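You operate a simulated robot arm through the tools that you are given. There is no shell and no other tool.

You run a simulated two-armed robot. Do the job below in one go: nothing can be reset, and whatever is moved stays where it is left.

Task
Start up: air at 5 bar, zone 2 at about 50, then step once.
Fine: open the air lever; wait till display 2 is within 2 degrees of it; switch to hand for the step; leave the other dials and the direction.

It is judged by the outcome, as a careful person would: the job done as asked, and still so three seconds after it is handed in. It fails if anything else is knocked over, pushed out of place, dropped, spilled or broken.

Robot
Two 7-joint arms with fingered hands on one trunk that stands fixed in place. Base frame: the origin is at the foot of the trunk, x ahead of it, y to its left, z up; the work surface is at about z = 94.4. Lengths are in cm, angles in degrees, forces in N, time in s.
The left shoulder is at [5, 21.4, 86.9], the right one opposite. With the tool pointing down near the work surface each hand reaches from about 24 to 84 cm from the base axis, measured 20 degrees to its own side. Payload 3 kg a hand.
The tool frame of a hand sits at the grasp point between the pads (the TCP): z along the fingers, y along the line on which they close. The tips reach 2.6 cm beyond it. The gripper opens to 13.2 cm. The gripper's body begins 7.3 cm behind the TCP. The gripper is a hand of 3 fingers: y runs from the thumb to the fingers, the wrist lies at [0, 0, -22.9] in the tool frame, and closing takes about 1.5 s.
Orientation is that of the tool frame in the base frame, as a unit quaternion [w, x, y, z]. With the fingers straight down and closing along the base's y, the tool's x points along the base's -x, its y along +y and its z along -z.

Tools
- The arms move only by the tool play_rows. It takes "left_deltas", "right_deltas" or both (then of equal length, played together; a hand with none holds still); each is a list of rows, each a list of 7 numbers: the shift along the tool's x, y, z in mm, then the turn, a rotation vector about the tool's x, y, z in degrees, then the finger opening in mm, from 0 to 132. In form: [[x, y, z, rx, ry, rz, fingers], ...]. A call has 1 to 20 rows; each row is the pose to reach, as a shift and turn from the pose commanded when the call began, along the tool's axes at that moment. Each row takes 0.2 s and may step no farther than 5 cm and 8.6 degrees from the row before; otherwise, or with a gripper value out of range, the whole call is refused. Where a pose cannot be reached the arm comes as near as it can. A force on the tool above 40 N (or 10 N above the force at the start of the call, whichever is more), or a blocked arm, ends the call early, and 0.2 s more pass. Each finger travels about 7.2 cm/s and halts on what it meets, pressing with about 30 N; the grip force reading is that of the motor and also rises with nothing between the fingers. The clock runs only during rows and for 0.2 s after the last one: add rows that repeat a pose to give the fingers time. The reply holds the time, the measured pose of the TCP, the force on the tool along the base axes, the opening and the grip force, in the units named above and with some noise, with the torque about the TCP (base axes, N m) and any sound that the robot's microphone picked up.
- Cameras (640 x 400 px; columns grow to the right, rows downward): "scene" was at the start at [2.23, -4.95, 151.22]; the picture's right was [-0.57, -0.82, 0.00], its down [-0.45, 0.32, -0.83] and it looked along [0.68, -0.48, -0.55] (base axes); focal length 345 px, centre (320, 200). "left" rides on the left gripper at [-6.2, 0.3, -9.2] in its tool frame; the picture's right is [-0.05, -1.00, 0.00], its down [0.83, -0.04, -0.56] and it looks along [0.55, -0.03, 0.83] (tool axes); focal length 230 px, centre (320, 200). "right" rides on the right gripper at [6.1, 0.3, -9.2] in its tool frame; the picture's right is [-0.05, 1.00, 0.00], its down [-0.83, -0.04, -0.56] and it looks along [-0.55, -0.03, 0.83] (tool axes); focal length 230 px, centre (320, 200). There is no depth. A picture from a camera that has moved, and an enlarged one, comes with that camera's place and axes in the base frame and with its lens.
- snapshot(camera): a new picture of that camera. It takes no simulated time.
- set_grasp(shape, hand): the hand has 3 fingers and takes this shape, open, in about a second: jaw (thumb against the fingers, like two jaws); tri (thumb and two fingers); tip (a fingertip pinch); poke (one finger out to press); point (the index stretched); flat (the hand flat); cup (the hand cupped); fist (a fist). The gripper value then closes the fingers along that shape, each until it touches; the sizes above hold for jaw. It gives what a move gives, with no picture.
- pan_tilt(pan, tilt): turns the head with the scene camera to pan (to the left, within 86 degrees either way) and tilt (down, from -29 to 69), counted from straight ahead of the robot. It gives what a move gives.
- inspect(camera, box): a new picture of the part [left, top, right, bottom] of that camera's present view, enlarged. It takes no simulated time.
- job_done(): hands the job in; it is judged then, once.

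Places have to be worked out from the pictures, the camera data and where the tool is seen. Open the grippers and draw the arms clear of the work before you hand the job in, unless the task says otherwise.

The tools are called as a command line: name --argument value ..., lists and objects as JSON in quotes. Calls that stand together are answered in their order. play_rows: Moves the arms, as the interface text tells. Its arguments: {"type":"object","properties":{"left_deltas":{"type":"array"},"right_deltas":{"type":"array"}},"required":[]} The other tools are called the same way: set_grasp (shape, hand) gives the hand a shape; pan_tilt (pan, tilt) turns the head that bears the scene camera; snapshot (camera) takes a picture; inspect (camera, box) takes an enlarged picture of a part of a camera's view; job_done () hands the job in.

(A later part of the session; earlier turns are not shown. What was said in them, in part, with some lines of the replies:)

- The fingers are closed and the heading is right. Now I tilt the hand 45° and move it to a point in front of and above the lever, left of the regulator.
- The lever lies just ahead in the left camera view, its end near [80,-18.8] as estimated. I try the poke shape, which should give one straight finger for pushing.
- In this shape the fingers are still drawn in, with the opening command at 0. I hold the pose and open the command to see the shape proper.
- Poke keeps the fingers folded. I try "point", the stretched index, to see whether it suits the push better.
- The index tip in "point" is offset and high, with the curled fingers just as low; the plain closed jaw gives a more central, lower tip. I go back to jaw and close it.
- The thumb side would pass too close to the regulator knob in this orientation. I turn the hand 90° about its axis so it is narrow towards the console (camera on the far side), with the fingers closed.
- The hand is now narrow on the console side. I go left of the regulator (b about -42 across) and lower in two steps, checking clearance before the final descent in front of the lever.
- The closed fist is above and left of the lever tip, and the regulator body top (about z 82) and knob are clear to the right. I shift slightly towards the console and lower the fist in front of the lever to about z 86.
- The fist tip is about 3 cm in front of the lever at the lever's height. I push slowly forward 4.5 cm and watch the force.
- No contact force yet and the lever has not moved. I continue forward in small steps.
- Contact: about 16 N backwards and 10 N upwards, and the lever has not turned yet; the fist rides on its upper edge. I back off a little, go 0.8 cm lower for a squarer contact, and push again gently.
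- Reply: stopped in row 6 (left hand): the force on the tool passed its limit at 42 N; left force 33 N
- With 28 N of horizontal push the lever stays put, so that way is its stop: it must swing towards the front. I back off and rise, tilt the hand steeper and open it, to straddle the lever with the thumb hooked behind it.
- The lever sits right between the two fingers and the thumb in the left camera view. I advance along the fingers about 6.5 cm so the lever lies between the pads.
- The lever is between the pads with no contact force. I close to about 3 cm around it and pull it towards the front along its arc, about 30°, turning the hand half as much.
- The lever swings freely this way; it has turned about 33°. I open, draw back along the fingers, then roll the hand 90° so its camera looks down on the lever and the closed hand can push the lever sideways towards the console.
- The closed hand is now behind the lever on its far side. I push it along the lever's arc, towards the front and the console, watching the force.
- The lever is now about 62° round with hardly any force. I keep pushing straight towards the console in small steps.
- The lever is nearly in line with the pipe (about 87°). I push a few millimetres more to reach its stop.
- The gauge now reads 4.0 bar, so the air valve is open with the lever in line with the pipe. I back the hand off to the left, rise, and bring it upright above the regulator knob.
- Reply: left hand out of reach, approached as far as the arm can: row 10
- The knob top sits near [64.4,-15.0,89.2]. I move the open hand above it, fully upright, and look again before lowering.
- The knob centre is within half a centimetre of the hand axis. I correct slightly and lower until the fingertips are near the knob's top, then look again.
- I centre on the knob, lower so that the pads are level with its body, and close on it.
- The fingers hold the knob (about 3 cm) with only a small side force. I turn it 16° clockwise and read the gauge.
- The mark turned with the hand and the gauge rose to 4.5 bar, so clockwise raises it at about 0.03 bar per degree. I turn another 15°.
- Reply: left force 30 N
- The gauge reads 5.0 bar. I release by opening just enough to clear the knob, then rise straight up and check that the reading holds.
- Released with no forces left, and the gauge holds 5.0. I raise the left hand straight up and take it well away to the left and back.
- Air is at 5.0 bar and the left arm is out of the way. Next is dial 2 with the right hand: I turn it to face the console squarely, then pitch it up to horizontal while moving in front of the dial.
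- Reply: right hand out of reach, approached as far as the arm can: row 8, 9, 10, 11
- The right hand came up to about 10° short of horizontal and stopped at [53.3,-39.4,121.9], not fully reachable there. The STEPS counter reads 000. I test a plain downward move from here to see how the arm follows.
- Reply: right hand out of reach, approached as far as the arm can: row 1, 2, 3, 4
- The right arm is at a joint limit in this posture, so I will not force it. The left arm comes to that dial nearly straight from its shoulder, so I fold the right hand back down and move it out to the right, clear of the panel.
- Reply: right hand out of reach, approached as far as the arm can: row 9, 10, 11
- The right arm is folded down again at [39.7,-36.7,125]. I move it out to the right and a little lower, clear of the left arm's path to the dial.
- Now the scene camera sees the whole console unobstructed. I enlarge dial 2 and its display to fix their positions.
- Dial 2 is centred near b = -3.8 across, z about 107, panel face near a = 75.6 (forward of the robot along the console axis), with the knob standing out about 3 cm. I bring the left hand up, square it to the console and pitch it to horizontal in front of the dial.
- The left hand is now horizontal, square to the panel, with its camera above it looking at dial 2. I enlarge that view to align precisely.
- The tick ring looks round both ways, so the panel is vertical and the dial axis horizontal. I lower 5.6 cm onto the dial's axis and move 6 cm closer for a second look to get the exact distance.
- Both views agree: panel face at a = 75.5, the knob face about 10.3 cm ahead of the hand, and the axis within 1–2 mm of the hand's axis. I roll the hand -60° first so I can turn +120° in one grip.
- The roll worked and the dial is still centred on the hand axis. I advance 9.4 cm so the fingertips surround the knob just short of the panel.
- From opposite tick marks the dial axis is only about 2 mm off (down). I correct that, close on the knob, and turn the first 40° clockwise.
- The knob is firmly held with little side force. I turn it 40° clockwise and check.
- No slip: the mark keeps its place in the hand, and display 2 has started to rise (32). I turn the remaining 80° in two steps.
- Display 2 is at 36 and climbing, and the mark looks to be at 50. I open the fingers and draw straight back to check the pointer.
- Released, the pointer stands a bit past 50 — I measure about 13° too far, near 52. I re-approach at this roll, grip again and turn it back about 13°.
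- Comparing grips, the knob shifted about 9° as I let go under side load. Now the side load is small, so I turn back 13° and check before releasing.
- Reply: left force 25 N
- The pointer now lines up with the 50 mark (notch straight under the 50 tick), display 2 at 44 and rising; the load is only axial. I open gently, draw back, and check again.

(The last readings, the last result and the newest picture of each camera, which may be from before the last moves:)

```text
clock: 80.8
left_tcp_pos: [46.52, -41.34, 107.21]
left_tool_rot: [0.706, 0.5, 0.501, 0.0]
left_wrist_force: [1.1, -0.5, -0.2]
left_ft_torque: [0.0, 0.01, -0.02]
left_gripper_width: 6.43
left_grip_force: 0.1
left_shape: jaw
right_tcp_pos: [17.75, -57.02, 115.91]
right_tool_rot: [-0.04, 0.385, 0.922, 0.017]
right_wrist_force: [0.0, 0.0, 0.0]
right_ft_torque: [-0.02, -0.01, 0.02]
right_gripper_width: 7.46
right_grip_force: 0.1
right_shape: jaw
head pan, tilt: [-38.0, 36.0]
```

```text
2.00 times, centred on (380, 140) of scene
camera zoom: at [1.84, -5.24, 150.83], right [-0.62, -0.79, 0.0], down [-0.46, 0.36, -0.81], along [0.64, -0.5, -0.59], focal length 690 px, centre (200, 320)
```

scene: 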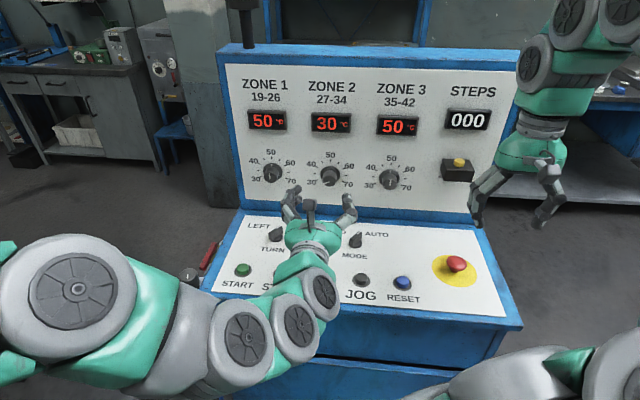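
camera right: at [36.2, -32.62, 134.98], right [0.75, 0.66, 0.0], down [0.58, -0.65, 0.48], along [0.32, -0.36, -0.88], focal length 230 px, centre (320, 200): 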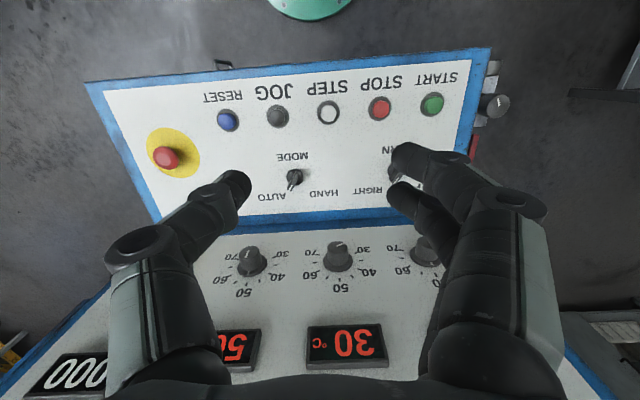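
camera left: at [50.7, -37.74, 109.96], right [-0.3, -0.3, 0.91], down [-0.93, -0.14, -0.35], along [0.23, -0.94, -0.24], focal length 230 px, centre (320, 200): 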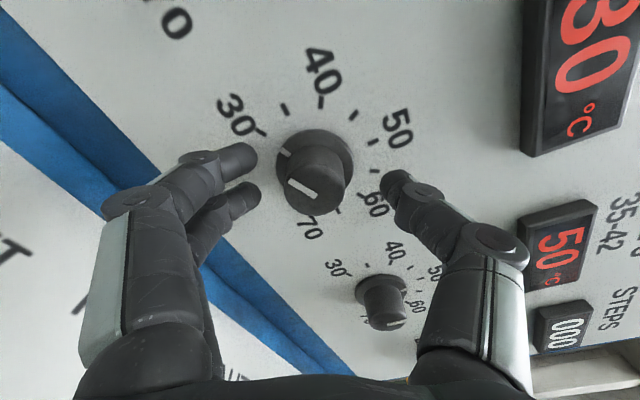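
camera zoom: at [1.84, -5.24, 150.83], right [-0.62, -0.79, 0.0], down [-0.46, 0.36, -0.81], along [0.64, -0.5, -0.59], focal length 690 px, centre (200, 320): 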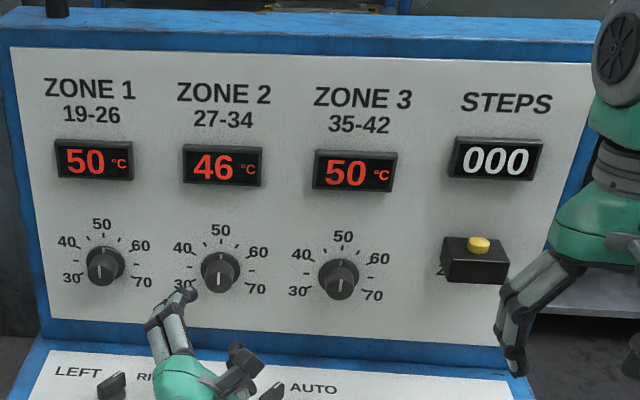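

Dial 2 points at 50, dials 1 and 3 are untouched, and display 2 shows 46. I draw the left arm back, undo its roll, and fold it away to the left while the zone warms up.

play_rows --left_deltas '[[0, 0, -35, 0, 0, 0, 75], [0, 0, -70, 0, 0, 0, 75], [-20, 20, -105, 0, 0, 0, 75], [-42, 42, -120, 0, 0, 0, 75], [-42, 42, -120, 0, 0, -7.5, 75], [-42, 42, -120, 0, 0, -15, 75], [-42, 42, -120, 0, 0, -22.5, 75], [-42, 42, -120, 0, 0, -30, 75], [-42, 42, -120, 0, 0, -37.5, 75], [-42, 42, -120, 0, 0, -45, 75]]'

inspect --camera "scene" --box '[220, 60, 540, 220]'

```text
clock: 83.0
left_tcp_pos: [38.98, -32.15, 115.51]
left_tool_rot: [0.652, 0.263, 0.657, -0.273]
left_wrist_force: [-0.7, 0.4, 0.1]
left_ft_torque: [0.01, 0.02, 0.02]
left_gripper_width: 7.49
left_grip_force: 0.1
left_shape: jaw
left hand out of reach, approached as far as the arm can: row 3, 4, 5, 6, 7, 8, 9, 10
right_tcp_pos: [17.75, -56.97, 115.88]
right_tool_rot: [-0.039, 0.386, 0.922, 0.017]
right_wrist_force: [0.0, -1.6, 0.0]
right_ft_torque: [0.06, -0.03, 0.03]
right_gripper_width: 7.52
right_grip_force: 0.0
right_shape: jaw
head pan, tilt: [-38.0, 36.0]
```

```text
2.00 times, centred on (380, 140) of scene
camera zoom: at [1.83, -5.28, 150.83], right [-0.62, -0.79, 0.0], down [-0.46, 0.36, -0.81], along [0.64, -0.5, -0.59], focal length 690 px, centre (200, 320)
```

zoom: 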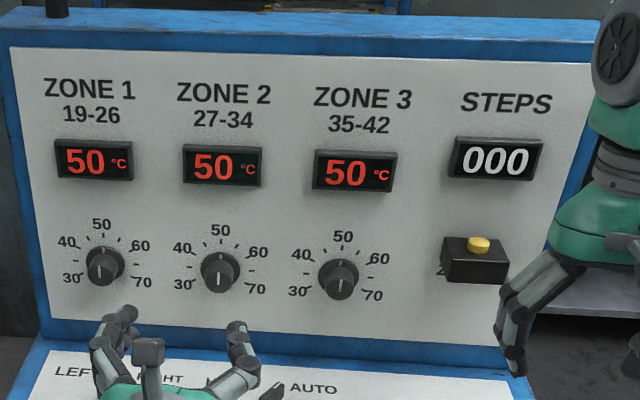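

Display 2 has reached 50. I finish folding the left arm back to the left with the hand pointing down.

play_rows --left_deltas '[[0, 26, -18, 0, 7.5, 0, 75], [0, 52, -37, 0, 15, 0, 75], [0, 78, -55, 0, 22.5, 0, 75], [0, 104, -73, 0, 30, 0, 75], [0, 130, -92, 0, 37.5, 0, 75], [0, 155, -110, 0, 45, 0, 75], [0, 181, -128, 0, 52.5, 0, 75], [0, 207, -147, 0, 60, 0, 75], [0, 233, -165, 0, 67.5, 0, 75], [0, 259, -183, 0, 75, 0, 75], [0, 285, -202, 0, 82.5, 0, 75], [0, 310, -220, 0, 90, 0, 75]]'

snapshot --camera "scene"

```text
clock: 85.6
left_tcp_pos: [44.8, 5.13, 115.47]
left_tool_rot: [-0.002, 0.383, 0.924, 0.001]
left_wrist_force: [0.1, 0.7, 0.6]
left_ft_torque: [-0.01, -0.01, -0.01]
left_gripper_width: 7.47
left_grip_force: 0.0
left_shape: jaw
right_tcp_pos: [17.77, -56.99, 116.05]
right_tool_rot: [-0.041, 0.386, 0.922, 0.017]
right_wrist_force: [-0.3, 0.0, 0.6]
right_ft_torque: [-0.02, -0.01, 0.01]
right_gripper_width: 7.47
right_grip_force: 0.0
right_shape: jaw
head pan, tilt: [-38.0, 36.0]
```

```text
taken
```

scene: 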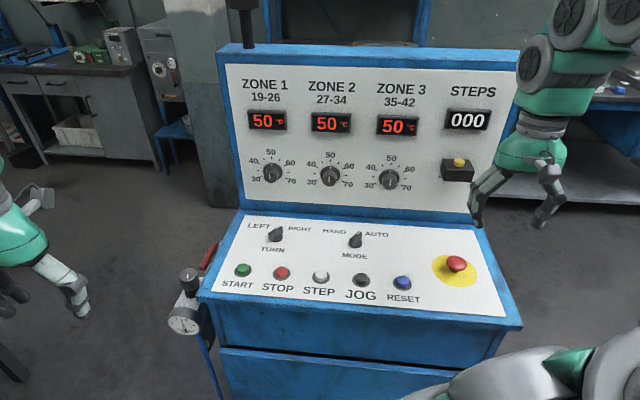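

Everything is settled at 50. Now the MODE selector: I enlarge it, along with the gauge and TURN switch, to plan the grip.

inspect --camera "scene" --box '[316, 215, 396, 265]'

inspect --camera "scene" --box '[240, 215, 320, 265]'

inspect --camera "scene" --box '[160, 260, 240, 340]'

inspect --camera "scene" --box '[260, 255, 420, 310]'

```text
8.00 times, centred on (356, 240) of scene
camera zoom: at [1.85, -5.25, 150.83], right [-0.62, -0.79, 0.0], down [-0.46, 0.36, -0.81], along [0.64, -0.5, -0.59], focal length 2759 px, centre (32, -120)
```

zoom: 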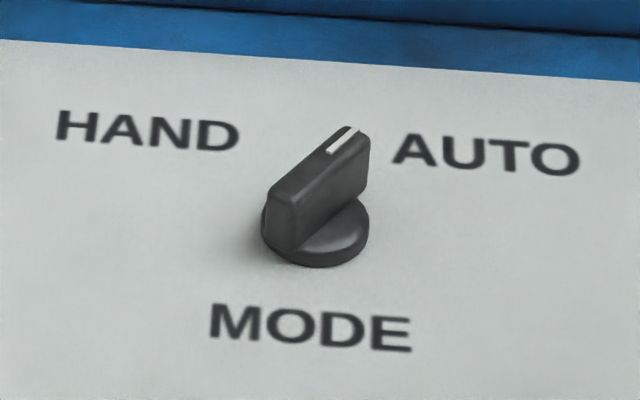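

```text
8.00 times, centred on (280, 240) of scene
camera zoom: at [1.85, -5.25, 150.83], right [-0.62, -0.79, 0.0], down [-0.46, 0.36, -0.81], along [0.64, -0.5, -0.59], focal length 2759 px, centre (640, -120)
```

zoom: 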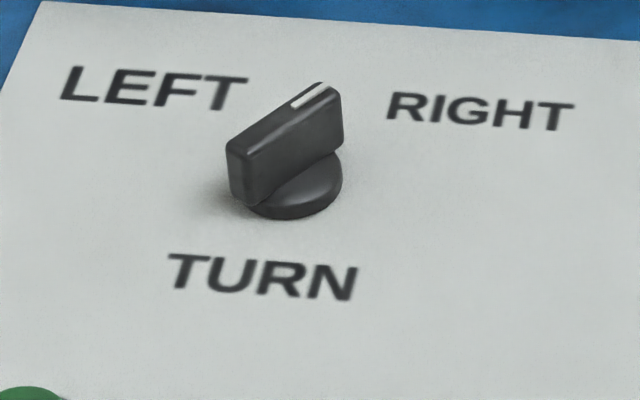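

```text
5.00 times, centred on (200, 300) of scene
camera zoom: at [1.85, -5.25, 150.83], right [-0.62, -0.79, 0.0], down [-0.46, 0.36, -0.81], along [0.64, -0.5, -0.59], focal length 1724 px, centre (920, -300)
```

zoom: 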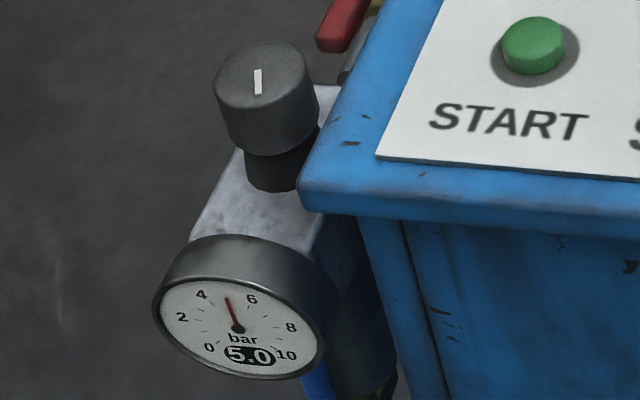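

```text
4.00 times, centred on (340, 282) of scene
camera zoom: at [1.85, -5.25, 150.83], right [-0.62, -0.79, 0.0], down [-0.46, 0.36, -0.81], along [0.64, -0.5, -0.59], focal length 1379 px, centre (240, -130)
```

zoom: 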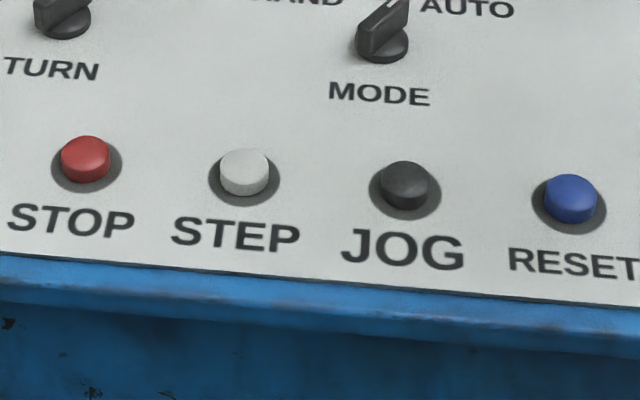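

The gauge holds 5.0 and TURN is untouched. MODE sits near (a 65.0, b 3.4), its bar pointing about 32° right of straight ahead (AUTO). I bring the right hand above it, pointing straight down.

play_rows --right_deltas '[[-18, 35, 7, 0, -1, 0, 75], [-36, 70, 14, 0, -2, 0, 75], [-54, 104, 21, 0, -3, 0, 75], [-72, 139, 28, 0, -4, 0, 60], [-90, 174, 35, 0, -5, 0, 50], [-108, 208, 42, 0, -5, 0, 50], [-126, 243, 49, 0, -5, 0, 50], [-126, 243, 49, 0, -5, 0, 50]]'

snapshot --camera "right"

snapshot --camera "scene"

```text
clock: 87.4
left_tcp_pos: [44.84, 4.99, 115.36]
left_tool_rot: [-0.001, 0.382, 0.924, 0.001]
left_wrist_force: [-0.6, -0.2, -0.6]
left_ft_torque: [0.03, -0.02, -0.02]
left_gripper_width: 7.49
left_grip_force: 0.1
left_shape: jaw
right_tcp_pos: [43.63, -49.01, 110.01]
right_tool_rot: [0.001, 0.386, 0.922, 0.0]
right_wrist_force: [0.3, 0.0, -0.7]
right_ft_torque: [-0.02, 0.04, 0.0]
right_gripper_width: 5.04
right_grip_force: 0.0
right_shape: jaw
head pan, tilt: [-38.0, 36.0]
```

```text
taken
camera right: at [39.51, -44.25, 119.21], right [0.75, 0.66, 0.0], down [0.55, -0.62, 0.56], along [0.37, -0.42, -0.83], focal length 230 px, centre (320, 200)
```

right: 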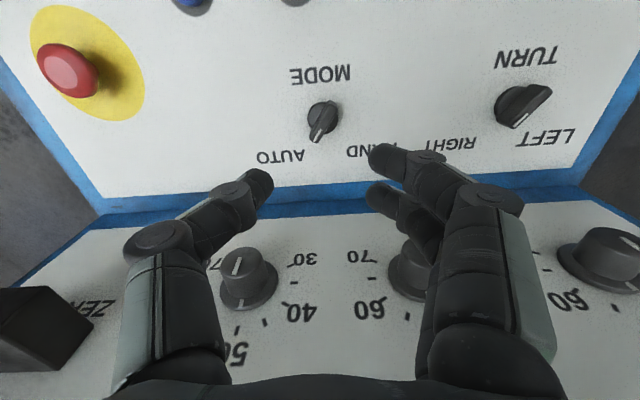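

```text
taken
```

scene: 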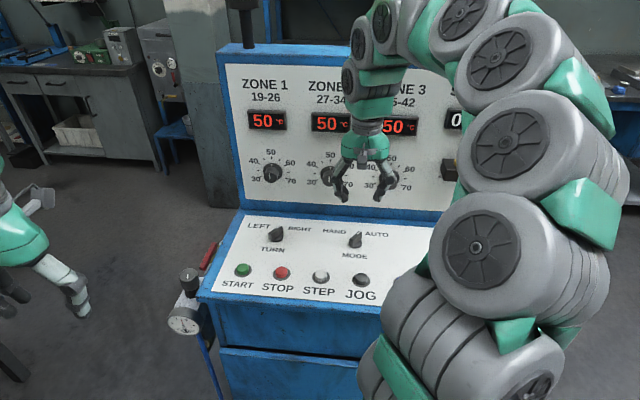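

MODE lies right under the hand (about 3.5 mm correction). I roll the hand 30° so the fingers straddle the selector's bar and lower to just above it.

play_rows --right_deltas '[[1, 1, 15, 0, 0, 7.5, 50], [2, 2, 30, 0, 0, 15, 50], [3, 3, 45, 0, 0, 22.5, 50], [3.5, 3.6, 60, 0, 0, 30, 50], [3.5, 3.6, 75, 0, 0, 30, 50], [3.5, 3.6, 85, 0, 0, 30, 50]]'

snapshot --camera "right"

inspect --camera "scene" --box '[300, 190, 420, 265]'

```text
clock: 88.8
left_tcp_pos: [45.0, 4.92, 115.36]
left_tool_rot: [-0.001, 0.382, 0.924, 0.0]
left_wrist_force: [0.0, -0.2, 0.2]
left_ft_torque: [-0.01, -0.01, 0.0]
left_gripper_width: 7.49
left_grip_force: 0.0
left_shape: jaw
right_tcp_pos: [43.7, -48.4, 101.55]
right_tool_rot: [0.001, 0.612, 0.791, 0.0]
right_wrist_force: [-0.8, 0.4, 0.9]
right_ft_torque: [-0.02, 0.04, 0.0]
right_gripper_width: 5.03
right_grip_force: 0.1
right_shape: jaw
head pan, tilt: [-38.0, 36.0]
```

```text
taken
camera right: at [42.35, -42.19, 110.68], right [0.98, 0.2, 0.0], down [0.17, -0.81, 0.56], along [0.11, -0.54, -0.83], focal length 230 px, centre (320, 200)
```

right: 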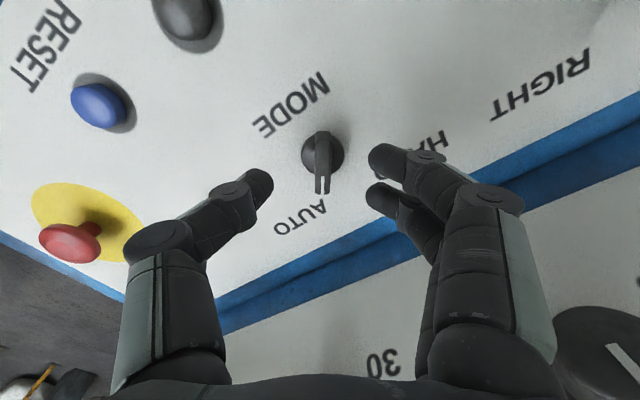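

```text
5.33 times, centred on (360, 228) of scene
camera zoom: at [1.85, -5.25, 150.83], right [-0.62, -0.79, 0.0], down [-0.46, 0.36, -0.81], along [0.64, -0.5, -0.59], focal length 1839 px, centre (107, 53)
```

zoom: 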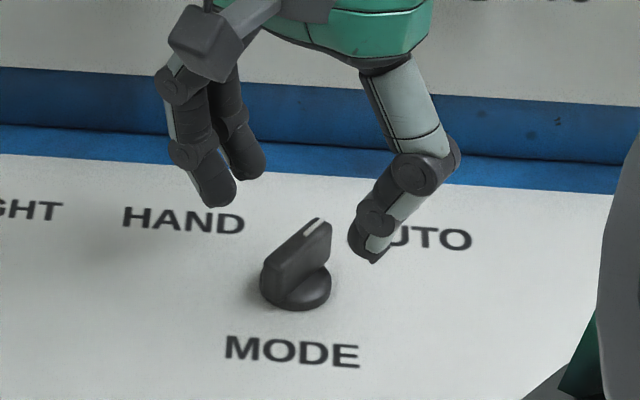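

The bar lines up exactly between fingers and thumb. I lower 3.3 cm and close on it.

play_rows --right_deltas '[[-2, 0.5, 12, 0, 0, 0, 50], [-2, 0.5, 24, 0, 0, 0, 50], [-2, 0.5, 33, 0, 0, 0, 50], [-2, 0.5, 33, 0, 0, 0, 30], [-2, 0.5, 33, 0, 0, 0, 10], [-2, 0.5, 33, 0, 0, 0, 2], [-2, 0.5, 33, 0, 0, 0, 2], [-2, 0.5, 33, 0, 0, 0, 2]]'

snapshot --camera "right"

inspect --camera "scene" --box '[300, 190, 420, 265]'

```text
clock: 90.6
left_tcp_pos: [44.94, 5.0, 115.32]
left_tool_rot: [0.0, 0.381, 0.924, 0.0]
left_wrist_force: [0.8, 0.1, 0.2]
left_ft_torque: [-0.04, -0.02, -0.02]
left_gripper_width: 7.47
left_grip_force: 0.0
left_shape: jaw
right_tcp_pos: [43.67, -48.59, 98.34]
right_tool_rot: [0.0, 0.611, 0.791, 0.0]
right_wrist_force: [1.4, -0.7, -5.5]
right_ft_torque: [0.02, -0.08, -0.04]
right_gripper_width: 0.62
right_grip_force: 30.0
right_shape: jaw
head pan, tilt: [-38.0, 36.0]
```

```text
taken
camera right: at [42.37, -42.44, 107.52], right [0.98, 0.2, 0.0], down [0.17, -0.81, 0.56], along [0.11, -0.54, -0.83], focal length 230 px, centre (320, 200)
```

right: 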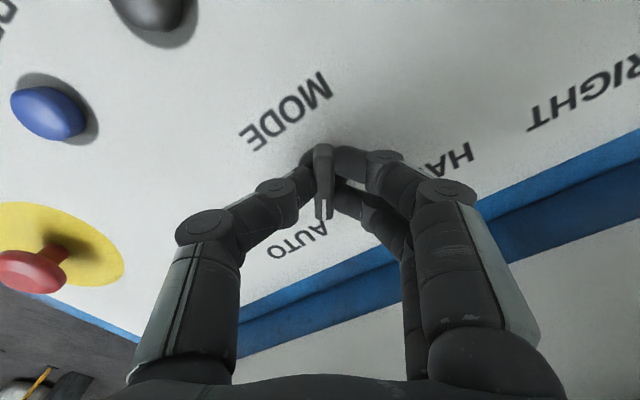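

```text
5.33 times, centred on (360, 228) of scene
camera zoom: at [1.85, -5.25, 150.83], right [-0.62, -0.79, 0.0], down [-0.46, 0.36, -0.81], along [0.64, -0.5, -0.59], focal length 1839 px, centre (107, 53)
```

zoom: 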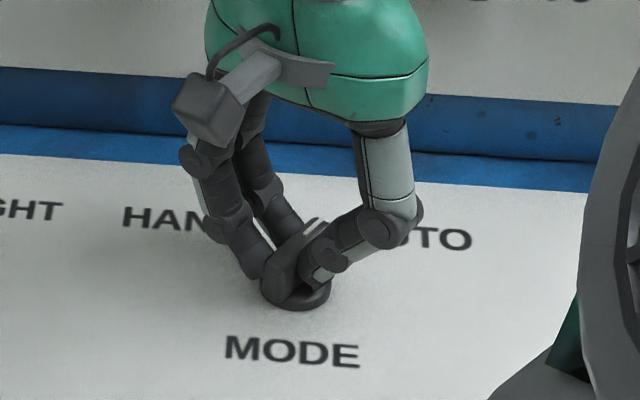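

The bar is held. Display 2 is at 50, so I turn the selector counter-clockwise towards HAND, about 56° first.

play_rows --right_deltas '[[0, 0, 0, 0, 0, -8, 2], [0, 0, 0, 0, 0, -16, 2], [0, 0, 0, 0, 0, -24, 2], [0, 0, 0, 0, 0, -32, 2], [0, 0, 0, 0, 0, -40, 2], [0, 0, 0, 0, 0, -48, 2], [0, 0, 0, 0, 0, -56, 2], [0, 0, 0, 0, 0, -56, 2]]'

snapshot --camera "right"

inspect --camera "scene" --box '[300, 190, 420, 265]'

```text
clock: 92.4
left_tcp_pos: [44.95, 4.99, 115.34]
left_tool_rot: [-0.001, 0.382, 0.924, 0.0]
left_wrist_force: [0.4, -0.4, 0.7]
left_ft_torque: [-0.02, 0.0, 0.02]
left_gripper_width: 7.46
left_grip_force: 0.0
left_shape: jaw
right_tcp_pos: [43.59, -48.45, 98.22]
right_tool_rot: [0.001, 0.169, 0.986, -0.001]
right_wrist_force: [0.1, -21.0, 4.5]
right_ft_torque: [-0.45, 0.05, 0.0]
right_gripper_width: 0.57
right_grip_force: 29.1
right_shape: jaw
head pan, tilt: [-38.0, 36.0]
```

```text
taken
camera right: at [37.94, -46.07, 107.5], right [0.38, 0.93, 0.0], down [0.77, -0.32, 0.56], along [0.51, -0.21, -0.83], focal length 230 px, centre (320, 200)
```

right: 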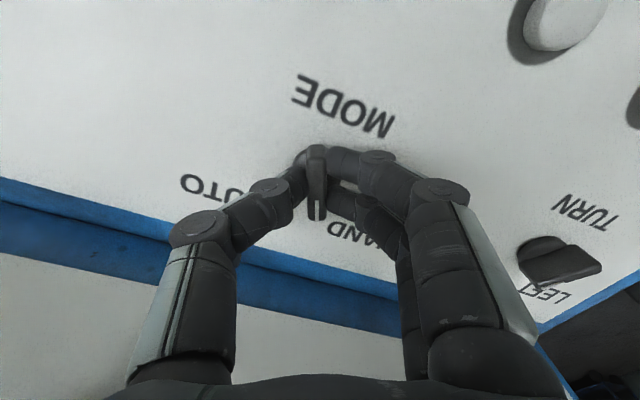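

```text
5.33 times, centred on (360, 228) of scene
camera zoom: at [1.84, -5.28, 150.83], right [-0.62, -0.79, 0.0], down [-0.46, 0.36, -0.81], along [0.64, -0.5, -0.59], focal length 1839 px, centre (107, 53)
```

zoom: 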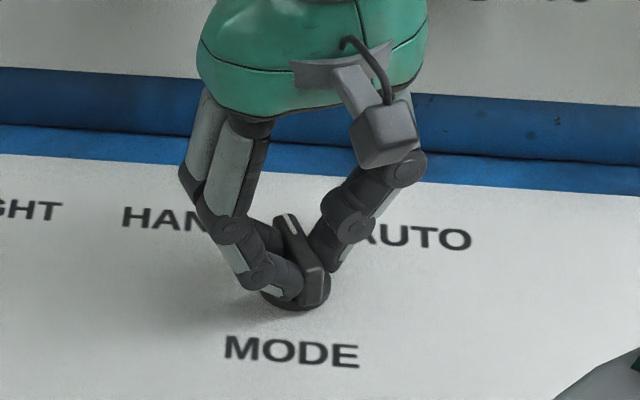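

The selector followed and now points about 25° to the left, towards HAND. I give it the last 8° to its position, then release.

play_rows --right_deltas '[[0, 0, 0, 0, 0, -3, 2], [0, 0, 0, 0, 0, -6, 2], [0, 0, 0, 0, 0, -8, 2], [0, 0, 0, 0, 0, -8, 2]]'

inspect --camera "scene" --box '[300, 190, 420, 265]'

```text
clock: 93.4
left_tcp_pos: [44.97, 4.99, 115.39]
left_tool_rot: [-0.001, 0.382, 0.924, 0.0]
left_wrist_force: [0.6, 0.9, -0.2]
left_ft_torque: [0.02, 0.0, -0.03]
left_gripper_width: 7.48
left_grip_force: 0.0
left_shape: jaw
right_tcp_pos: [43.82, -48.57, 98.25]
right_tool_rot: [0.0, 0.1, 0.995, -0.001]
right_wrist_force: [-3.1, -20.0, 4.9]
right_ft_torque: [-0.44, 0.06, -0.02]
right_gripper_width: 0.57
right_grip_force: 29.6
right_shape: jaw
head pan, tilt: [-38.0, 36.0]
```

```text
5.33 times, centred on (360, 228) of scene
camera zoom: at [1.84, -5.27, 150.83], right [-0.62, -0.79, 0.0], down [-0.46, 0.36, -0.81], along [0.64, -0.5, -0.59], focal length 1839 px, centre (107, 53)
```

zoom: 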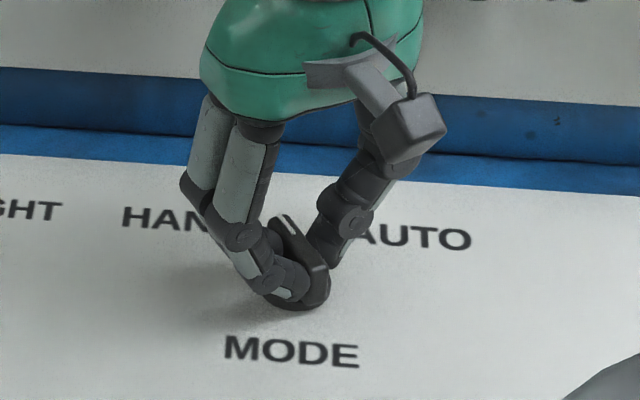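

The bar now points to HAND with no torque left; there is about 20 N of side load. I shift 2 mm to relieve that before letting go.

play_rows --right_deltas '[[-0.2, -1, 0, 0, 0, 0, 2], [-0.4, -2, 0, 0, 0, 0, 2], [-0.4, -2, 0, 0, 0, 0, 2]]'

```text
clock: 94.2
left_tcp_pos: [44.98, 4.95, 115.43]
left_tool_rot: [0.0, 0.382, 0.924, 0.0]
left_wrist_force: [0.1, -0.9, 0.9]
left_ft_torque: [0.0, 0.02, -0.03]
left_gripper_width: 7.51
left_grip_force: 0.0
left_shape: jaw
right_tcp_pos: [43.64, -48.66, 98.22]
right_tool_rot: [0.0, 0.099, 0.995, 0.001]
right_wrist_force: [2.5, -7.2, -2.5]
right_ft_torque: [-0.18, -0.03, 0.06]
right_gripper_width: 0.57
right_grip_force: 30.1
right_shape: jaw
head pan, tilt: [-38.0, 36.0]
```

The side load fell to 7 N. One more millimetre, then I open and rise.

play_rows --right_deltas '[[-0.2, -1, 0, 0, 0, 0, 2], [-0.2, -1, 0, 0, 0, 0, 20], [-0.2, -1, 0, 0, 0, 0, 45], [-0.2, -1, 0, 0, 0, 0, 45], [-0.2, -1, -25, 0, 0, 0, 45], [-0.2, -1, -60, 0, 0, 0, 45], [-0.2, -1, -100, 0, 0, 0, 45]]'

inspect --camera "scene" --box '[316, 215, 396, 265]'

snapshot --camera "scene"

snapshot --camera "right"

```text
clock: 95.8
left_tcp_pos: [44.84, 5.04, 115.36]
left_tool_rot: [-0.001, 0.382, 0.924, 0.0]
left_wrist_force: [0.0, 0.1, -0.1]
left_ft_torque: [0.03, -0.03, 0.0]
left_gripper_width: 7.47
left_grip_force: 0.1
left_shape: jaw
right_tcp_pos: [43.34, -48.94, 107.97]
right_tool_rot: [0.0, 0.099, 0.995, 0.001]
right_wrist_force: [0.3, -0.3, 0.2]
right_ft_torque: [-0.01, 0.0, -0.02]
right_gripper_width: 4.46
right_grip_force: 0.0
right_shape: jaw
head pan, tilt: [-38.0, 36.0]
```

```text
8.00 times, centred on (356, 240) of scene
camera zoom: at [1.84, -5.25, 150.83], right [-0.62, -0.79, 0.0], down [-0.46, 0.36, -0.81], along [0.64, -0.5, -0.59], focal length 2759 px, centre (32, -120)
```

zoom: 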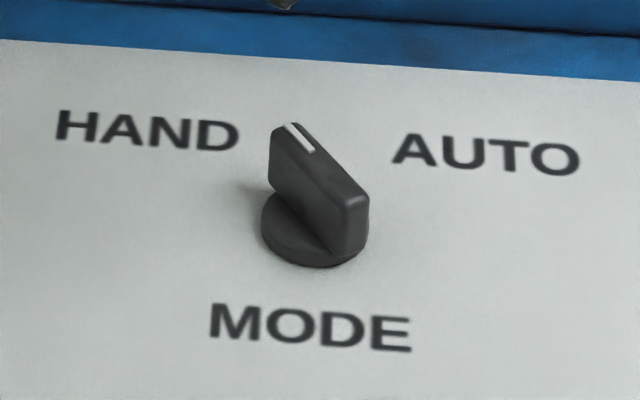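

```text
taken
```

scene: 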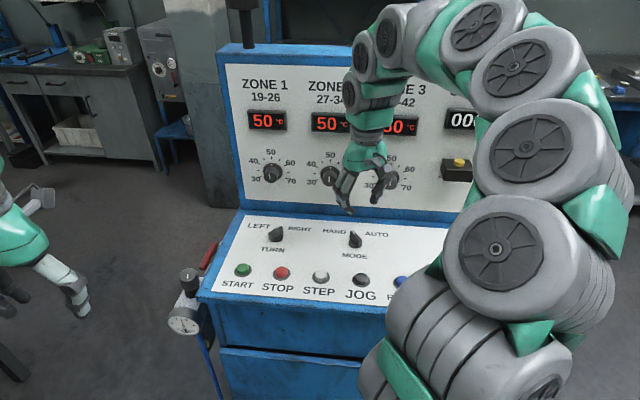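

```text
taken
camera right: at [37.31, -47.37, 117.3], right [0.25, 0.97, 0.0], down [0.81, -0.21, 0.55], along [0.54, -0.14, -0.83], focal length 230 px, centre (320, 200)
```

right: 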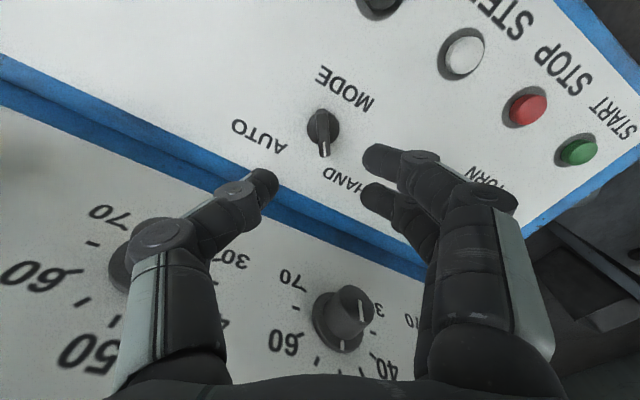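

MODE now points to HAND and display 2 stays at 50. Next I bring the right hand above the STEP button (near a 54.15, b -3.4), turn it square again and close the fingers.

play_rows --right_deltas '[[10, 24, 4, 0, 0, 8, 30], [21, 49, 8, 0, 0, 16, 0], [31, 73, 12, 0, 0, 24, 0], [41, 98, 18, 0, 0, 32, 0], [51.8, 122.4, 25, 0, 0, 33, 0], [51.8, 122.4, 25, 0, 0, 33, 0], [51.8, 122.4, 25, 0, 0, 33, 0]]'

snapshot --camera "right"

snapshot --camera "scene"

```text
clock: 97.4
left_tcp_pos: [45.09, 5.0, 115.39]
left_tool_rot: [-0.001, 0.381, 0.924, 0.0]
left_wrist_force: [0.0, -0.4, -0.3]
left_ft_torque: [0.01, -0.02, -0.01]
left_gripper_width: 7.5
left_grip_force: 0.0
left_shape: jaw
right_tcp_pos: [41.13, -35.77, 105.62]
right_tool_rot: [0.001, 0.378, 0.926, -0.001]
right_wrist_force: [0.2, -0.1, 0.1]
right_ft_torque: [-0.01, -0.02, -0.01]
right_gripper_width: 0.0
right_grip_force: 30.1
right_shape: jaw
head pan, tilt: [-38.0, 36.0]
```

```text
taken
camera right: at [36.95, -31.14, 114.93], right [0.74, 0.68, 0.0], down [0.56, -0.61, 0.56], along [0.38, -0.41, -0.83], focal length 230 px, centre (320, 200)
```

right: 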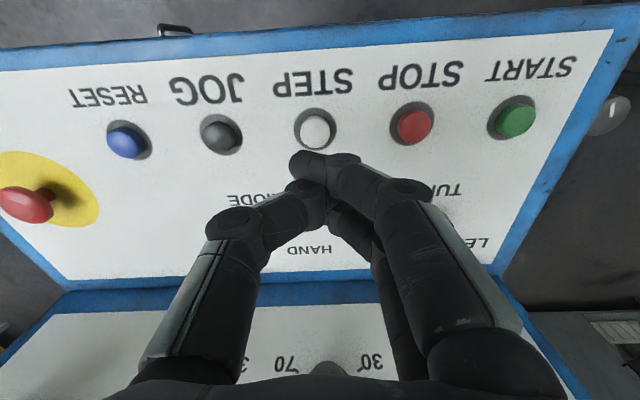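

```text
taken
```

scene: 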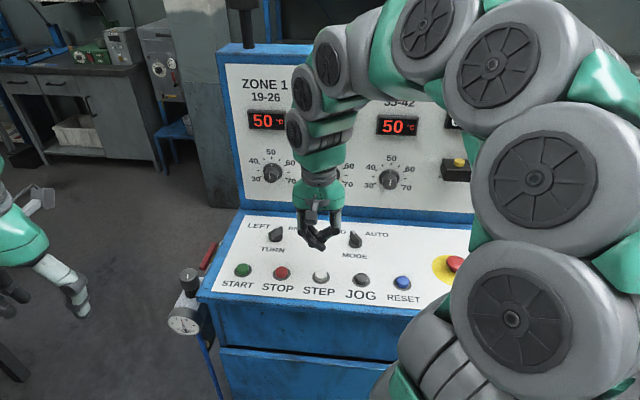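

STEP is within 4 mm of the hand's axis. I centre on it and come down to about a centimetre above the cap.

play_rows --right_deltas '[[2, -1, 20, 0, 0, 0, 0], [3.9, -1.7, 40, 0, 0, 0, 0], [3.9, -1.7, 55, 0, 0, 0, 0], [3.9, -1.7, 61, 0, 0, 0, 0]]'

snapshot --camera "right"

inspect --camera "scene" --box '[270, 220, 370, 300]'

```text
clock: 98.4
left_tcp_pos: [44.99, 4.88, 115.28]
left_tool_rot: [-0.001, 0.382, 0.924, 0.0]
left_wrist_force: [0.0, 0.5, 0.8]
left_ft_torque: [-0.02, 0.0, 0.0]
left_gripper_width: 7.49
left_grip_force: 0.2
left_shape: jaw
right_tcp_pos: [40.57, -35.56, 99.62]
right_tool_rot: [0.0, 0.378, 0.926, 0.0]
right_wrist_force: [-0.2, 0.2, 0.2]
right_ft_torque: [-0.03, -0.02, 0.02]
right_gripper_width: 0.01
right_grip_force: 29.6
right_shape: jaw
head pan, tilt: [-38.0, 36.0]
```

```text
taken
camera right: at [36.35, -31.06, 108.85], right [0.74, 0.68, 0.0], down [0.56, -0.61, 0.55], along [0.38, -0.41, -0.83], focal length 230 px, centre (320, 200)
```

right: 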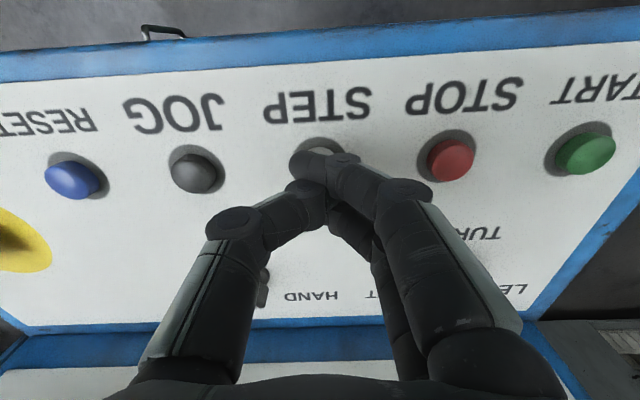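

```text
5.00 times, centred on (320, 260) of scene
camera zoom: at [1.85, -5.25, 150.83], right [-0.62, -0.79, 0.0], down [-0.46, 0.36, -0.81], along [0.64, -0.5, -0.59], focal length 1724 px, centre (320, -100)
```

zoom: 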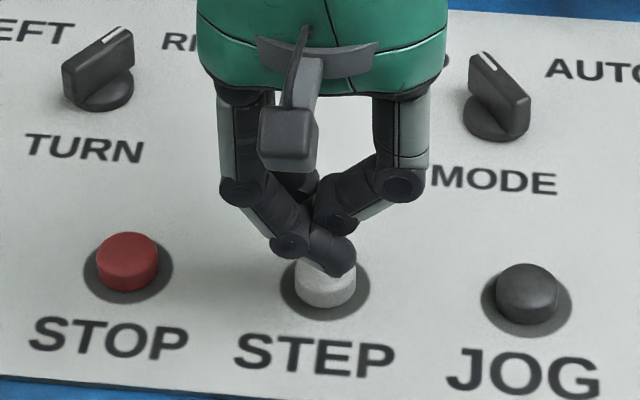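

The fingertips are right above the STEP cap. I press down slowly in small steps, watching force and sound.

play_rows --right_deltas '[[0, 0, 4, 0, 0, 0, 0], [0, 0, 8, 0, 0, 0, 0], [0, 0, 11, 0, 0, 0, 0], [0, 0, 14, 0, 0, 0, 0]]'

inspect --camera "scene" --box '[270, 220, 370, 300]'

```text
clock: 99.4
left_tcp_pos: [45.07, 4.99, 115.36]
left_tool_rot: [-0.001, 0.382, 0.924, 0.0]
left_wrist_force: [-0.7, 0.9, -0.5]
left_ft_torque: [-0.03, 0.01, 0.01]
left_gripper_width: 7.48
left_grip_force: 0.0
left_shape: jaw
right_tcp_pos: [40.58, -35.58, 98.31]
right_tool_rot: [0.002, 0.378, 0.926, 0.0]
right_wrist_force: [-0.4, 0.1, -1.5]
right_ft_torque: [-0.01, 0.0, 0.03]
right_gripper_width: 0.01
right_grip_force: 30.1
right_shape: jaw
head pan, tilt: [-38.0, 36.0]
```

```text
5.00 times, centred on (320, 260) of scene
camera zoom: at [1.85, -5.25, 150.83], right [-0.62, -0.79, 0.0], down [-0.46, 0.36, -0.81], along [0.64, -0.5, -0.59], focal length 1724 px, centre (320, -100)
```

zoom: 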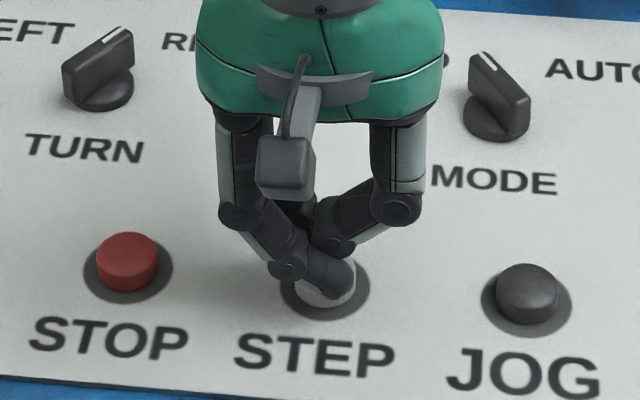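

No contact yet. I continue down 2 mm at a time.

play_rows --right_deltas '[[0, 0, 2, 0, 0, 0, 0], [0, 0, 4, 0, 0, 0, 0], [0, 0, 6, 0, 0, 0, 0], [0, 0, 8, 0, 0, 0, 0]]'

inspect --camera "scene" --box '[270, 220, 370, 300]'

snapshot --camera "scene"

```text
clock: 100.4
left_tcp_pos: [44.97, 4.98, 115.35]
left_tool_rot: [0.0, 0.381, 0.924, 0.001]
left_wrist_force: [1.0, 1.0, 0.0]
left_ft_torque: [0.0, 0.02, -0.04]
left_gripper_width: 7.48
left_grip_force: 0.0
left_shape: jaw
right_tcp_pos: [40.67, -35.52, 97.45]
right_tool_rot: [0.0, 0.378, 0.926, 0.0]
right_wrist_force: [0.8, 0.2, 2.9]
right_ft_torque: [-0.02, -0.05, 0.01]
right_gripper_width: 0.0
right_grip_force: 30.4
right_shape: jaw
head pan, tilt: [-38.0, 36.0]
heard: click
```

```text
5.00 times, centred on (320, 260) of scene
camera zoom: at [1.85, -5.25, 150.83], right [-0.62, -0.79, 0.0], down [-0.46, 0.36, -0.81], along [0.64, -0.5, -0.59], focal length 1724 px, centre (320, -100)
```

zoom: 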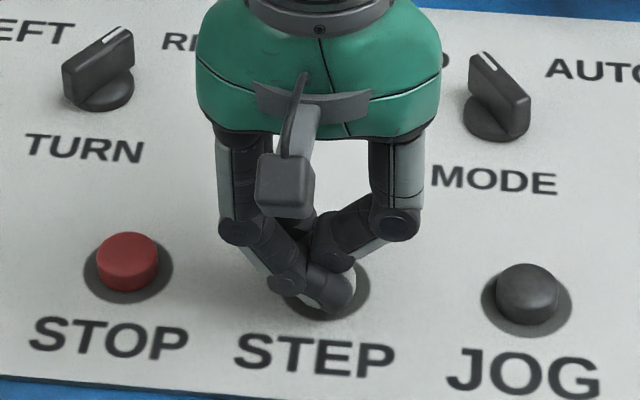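

```text
taken
```

scene: 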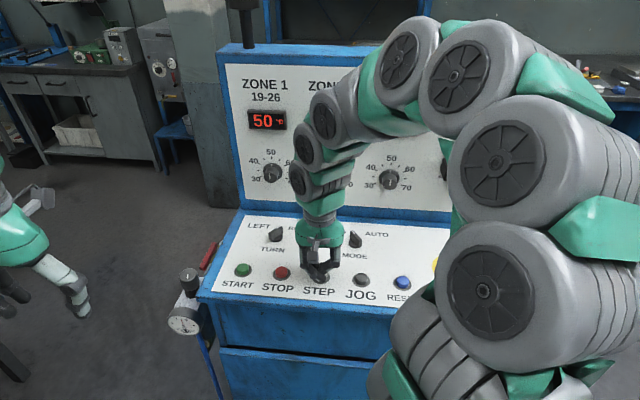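

A click was heard: the button is pressed. I lift straight up without delay and look at the step counter.

play_rows --right_deltas '[[0, 0, -20, 0, 0, 0, 0], [0, 0, -55, 0, 0, 0, 0], [0, 0, -95, 0, 0, 0, 0], [0, 0, -130, 0, 0, 0, 0], [0, 0, -160, 0, 0, 0, 0]]'

snapshot --camera "right"

snapshot --camera "scene"

```text
clock: 101.6
left_tcp_pos: [44.98, 5.01, 115.29]
left_tool_rot: [-0.001, 0.382, 0.924, 0.0]
left_wrist_force: [-0.3, 0.5, 0.7]
left_ft_torque: [-0.01, -0.02, 0.0]
left_gripper_width: 7.49
left_grip_force: 0.0
left_shape: jaw
right_tcp_pos: [40.72, -35.42, 113.33]
right_tool_rot: [0.0, 0.378, 0.926, 0.0]
right_wrist_force: [1.0, 0.2, -0.4]
right_ft_torque: [0.01, 0.01, -0.02]
right_gripper_width: 0.0
right_grip_force: 29.9
right_shape: jaw
head pan, tilt: [-38.0, 36.0]
```

```text
taken
camera right: at [36.49, -30.82, 122.6], right [0.74, 0.68, 0.0], down [0.56, -0.61, 0.56], along [0.38, -0.41, -0.83], focal length 230 px, centre (320, 200)
```

right: 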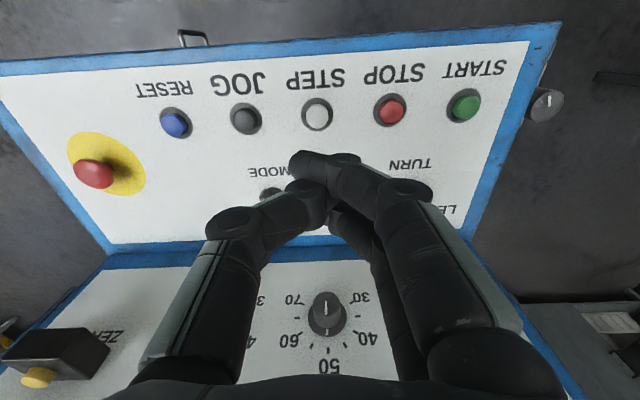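

```text
taken
```

scene: 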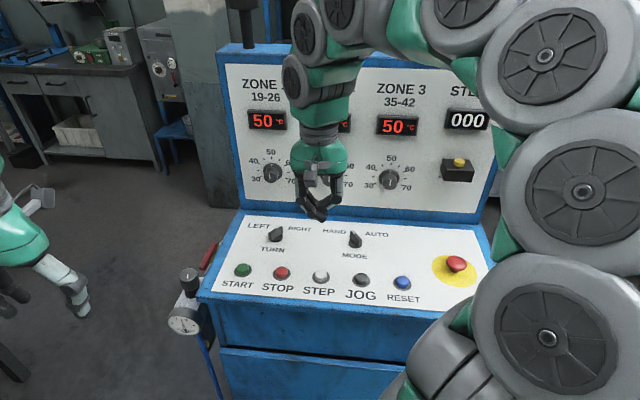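

inspect --camera "scene" --box '[430, 80, 520, 200]'

inspect --camera "scene" --box '[230, 215, 430, 315]'

```text
3.33 times, centred on (475, 140) of scene
camera zoom: at [1.84, -5.25, 150.83], right [-0.62, -0.79, 0.0], down [-0.46, 0.36, -0.81], along [0.64, -0.5, -0.59], focal length 1150 px, centre (-197, 400)
```

zoom: 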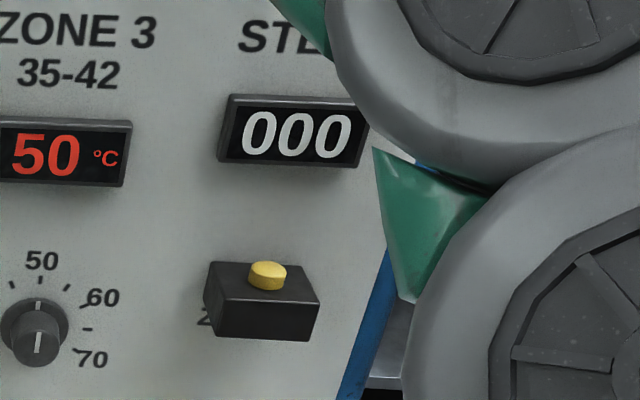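

```text
3.20 times, centred on (330, 265) of scene
camera zoom: at [1.84, -5.25, 150.83], right [-0.62, -0.79, 0.0], down [-0.46, 0.36, -0.81], along [0.64, -0.5, -0.59], focal length 1104 px, centre (288, -8)
```

zoom: 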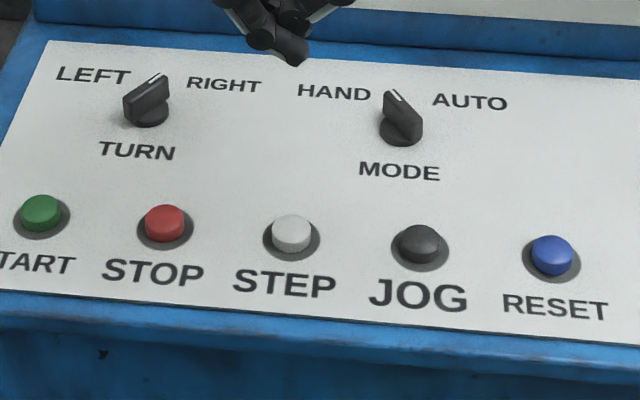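

The counter still reads 000 although a click was heard; the step may take a moment to be counted. I wait two seconds holding still and look again.

play_rows --right_deltas '[[0, 0, 0, 0, 0, 0, 0], [0, 0, 0, 0, 0, 0, 0], [0, 0, 0, 0, 0, 0, 0], [0, 0, 0, 0, 0, 0, 0], [0, 0, 0, 0, 0, 0, 0], [0, 0, 0, 0, 0, 0, 0], [0, 0, 0, 0, 0, 0, 0], [0, 0, 0, 0, 0, 0, 0], [0, 0, 0, 0, 0, 0, 0], [0, 0, 0, 0, 0, 0, 0]]'

inspect --camera "scene" --box '[220, 20, 540, 220]'

```text
clock: 103.8
left_tcp_pos: [44.98, 5.0, 115.44]
left_tool_rot: [-0.001, 0.382, 0.924, 0.001]
left_wrist_force: [-0.9, 0.2, -0.4]
left_ft_torque: [0.02, 0.02, 0.0]
left_gripper_width: 7.47
left_grip_force: 0.0
left_shape: jaw
right_tcp_pos: [40.63, -35.42, 113.32]
right_tool_rot: [0.0, 0.378, 0.926, 0.0]
right_wrist_force: [0.2, -0.7, -0.3]
right_ft_torque: [-0.03, 0.0, 0.04]
right_gripper_width: 0.0
right_grip_force: 29.6
right_shape: jaw
head pan, tilt: [-38.0, 36.0]
```

```text
2.00 times, centred on (380, 120) of scene
camera zoom: at [1.84, -5.25, 150.83], right [-0.62, -0.79, 0.0], down [-0.46, 0.36, -0.81], along [0.64, -0.5, -0.59], focal length 690 px, centre (200, 360)
```

zoom: 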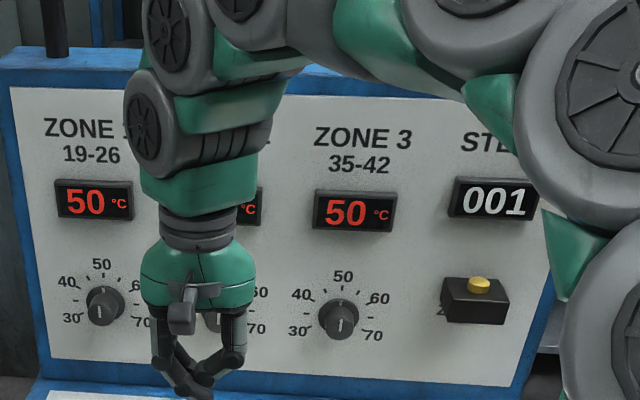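

The counter now reads 001: one step done. I open both hands and draw the right arm up and away to the right.

play_rows --right_deltas '[[0, -20, -20, 0, 0, 0, 60], [0, -60, -40, 0, 0, 0, 100], [0, -100, -45, 0, 0, 0, 132], [0, -140, -45, 0, 0, 0, 132], [0, -180, -45, 0, 0, 0, 132], [0, -220, -45, 0, 0, 0, 132], [0, -260, -45, 0, 0, 0, 132], [0, -300, -45, 0, 0, 0, 132], [0, -310, -45, 0, 0, 0, 132]]' --left_deltas '[[0, 0, 0, 0, 0, 0, 100], [0, 0, 0, 0, 0, 0, 132], [0, 0, 0, 0, 0, 0, 132], [0, 0, 0, 0, 0, 0, 132], [0, 0, 0, 0, 0, 0, 132], [0, 0, 0, 0, 0, 0, 132], [0, 0, 0, 0, 0, 0, 132], [0, 0, 0, 0, 0, 0, 132], [0, 0, 0, 0, 0, 0, 132]]'

snapshot --camera "scene"

inspect --camera "scene" --box '[220, 60, 540, 220]'

inspect --camera "scene" --box '[150, 215, 430, 345]'

```text
clock: 105.8
left_tcp_pos: [44.97, 4.97, 115.29]
left_tool_rot: [-0.001, 0.382, 0.924, 0.0]
left_wrist_force: [-0.7, 0.3, -0.4]
left_ft_torque: [0.02, 0.03, -0.05]
left_gripper_width: 13.2
left_grip_force: 0.1
left_shape: jaw
right_tcp_pos: [18.91, -57.69, 117.93]
right_tool_rot: [0.0, 0.377, 0.926, 0.0]
right_wrist_force: [0.8, 0.1, 0.1]
right_ft_torque: [0.01, -0.01, 0.01]
right_gripper_width: 13.2
right_grip_force: 0.1
right_shape: jaw
head pan, tilt: [-38.0, 36.0]
```

```text
taken
```

scene: 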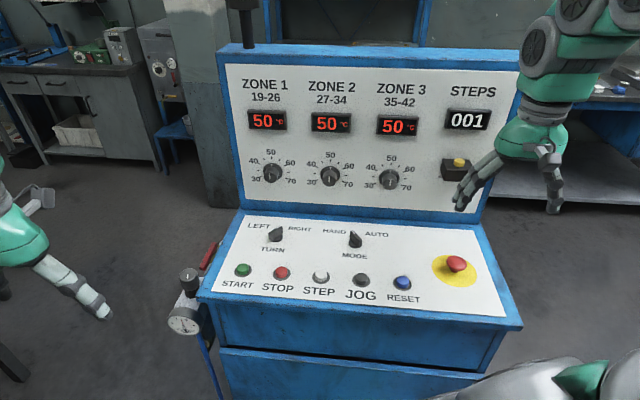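

```text
2.00 times, centred on (380, 140) of scene
camera zoom: at [1.85, -5.25, 150.83], right [-0.62, -0.79, 0.0], down [-0.46, 0.36, -0.81], along [0.64, -0.5, -0.59], focal length 690 px, centre (200, 320)
```

zoom: 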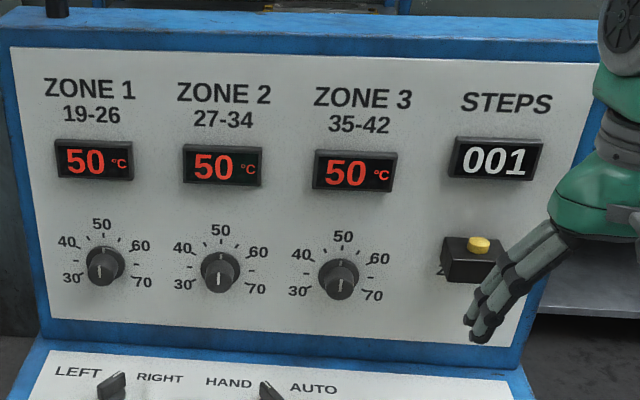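

```text
2.29 times, centred on (290, 280) of scene
camera zoom: at [1.85, -5.25, 150.83], right [-0.62, -0.79, 0.0], down [-0.46, 0.36, -0.81], along [0.64, -0.5, -0.59], focal length 788 px, centre (389, 17)
```

zoom: 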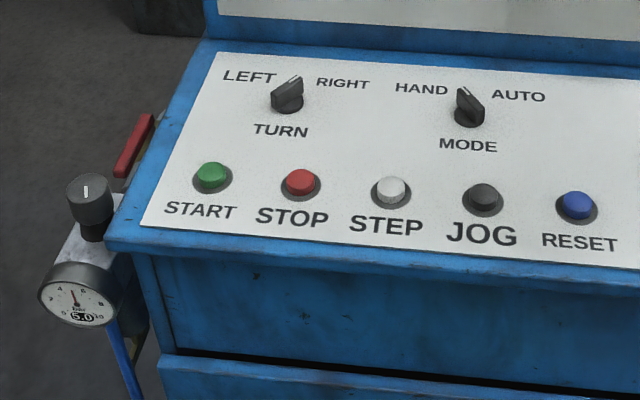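

All is as asked: 5.0 bar, dial and display 2 at 50, MODE on HAND, STEPS 001, TURN and the other dials unchanged. I draw the right hand back a little further so it no longer hangs over the desk.

play_rows --right_deltas '[[35, 0, 0, 0, 0, 0, 132], [70, 0, 0, 0, 0, 0, 132], [105, 0, 0, 0, 0, 0, 132], [105, 0, 0, 0, 0, 0, 132]]'

snapshot --camera "scene"

inspect --camera "scene" --box '[160, 260, 240, 340]'

```text
clock: 106.8
left_tcp_pos: [45.0, 4.86, 115.44]
left_tool_rot: [-0.001, 0.382, 0.924, 0.001]
left_wrist_force: [0.7, 0.2, 0.0]
left_ft_torque: [-0.02, -0.02, 0.0]
left_gripper_width: 13.17
left_grip_force: 0.1
left_shape: jaw
right_tcp_pos: [11.44, -50.32, 117.97]
right_tool_rot: [0.001, 0.377, 0.926, 0.0]
right_wrist_force: [0.2, -0.6, -0.2]
right_ft_torque: [0.02, 0.03, -0.01]
right_gripper_width: 13.18
right_grip_force: 0.1
right_shape: jaw
head pan, tilt: [-38.0, 36.0]
```

```text
taken
```

scene: 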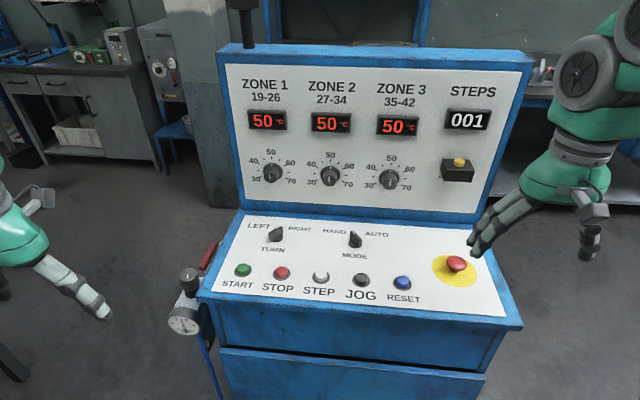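

```text
5.00 times, centred on (200, 300) of scene
camera zoom: at [1.85, -5.25, 150.83], right [-0.62, -0.79, 0.0], down [-0.46, 0.36, -0.81], along [0.64, -0.5, -0.59], focal length 1724 px, centre (920, -300)
```

zoom: 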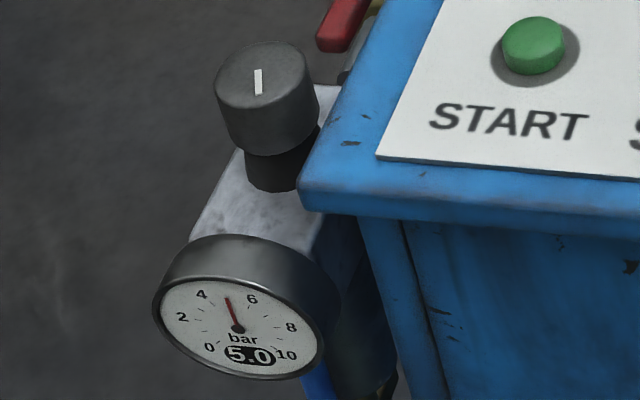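

Both hands are open and clear; the gauge reads 5.0 bar, zone 2 is at 50, MODE is on HAND, the counter shows 001, and nothing else has moved. I hand the job in.

job_done

```text
The job is handed in.
```

The start-up is done and handed in. Air is at 5.0 bar, zone 2 is at 50 on both dial and display, and the machine has stepped once (STEPS reads 001).

- **Air:** the lever is open, in line with the pipe. It only swings towards the front; I first tried it the other way and it did not move. The gauge read 4.0 bar when it opened, and I turned the regulator up to 5.0.
- **Zone 2:** the dial slipped to about 52 when I let go the first time, so I gripped it again and set it back to 50. I waited for display 2 to read 50 before touching MODE.
- **Step:** MODE is on HAND. I pressed STEP once; the click came straight away, and the counter changed from 000 to 001 within about three seconds.

Dials 1 and 3 and the TURN direction are as they were. Both hands are open and clear of the console.
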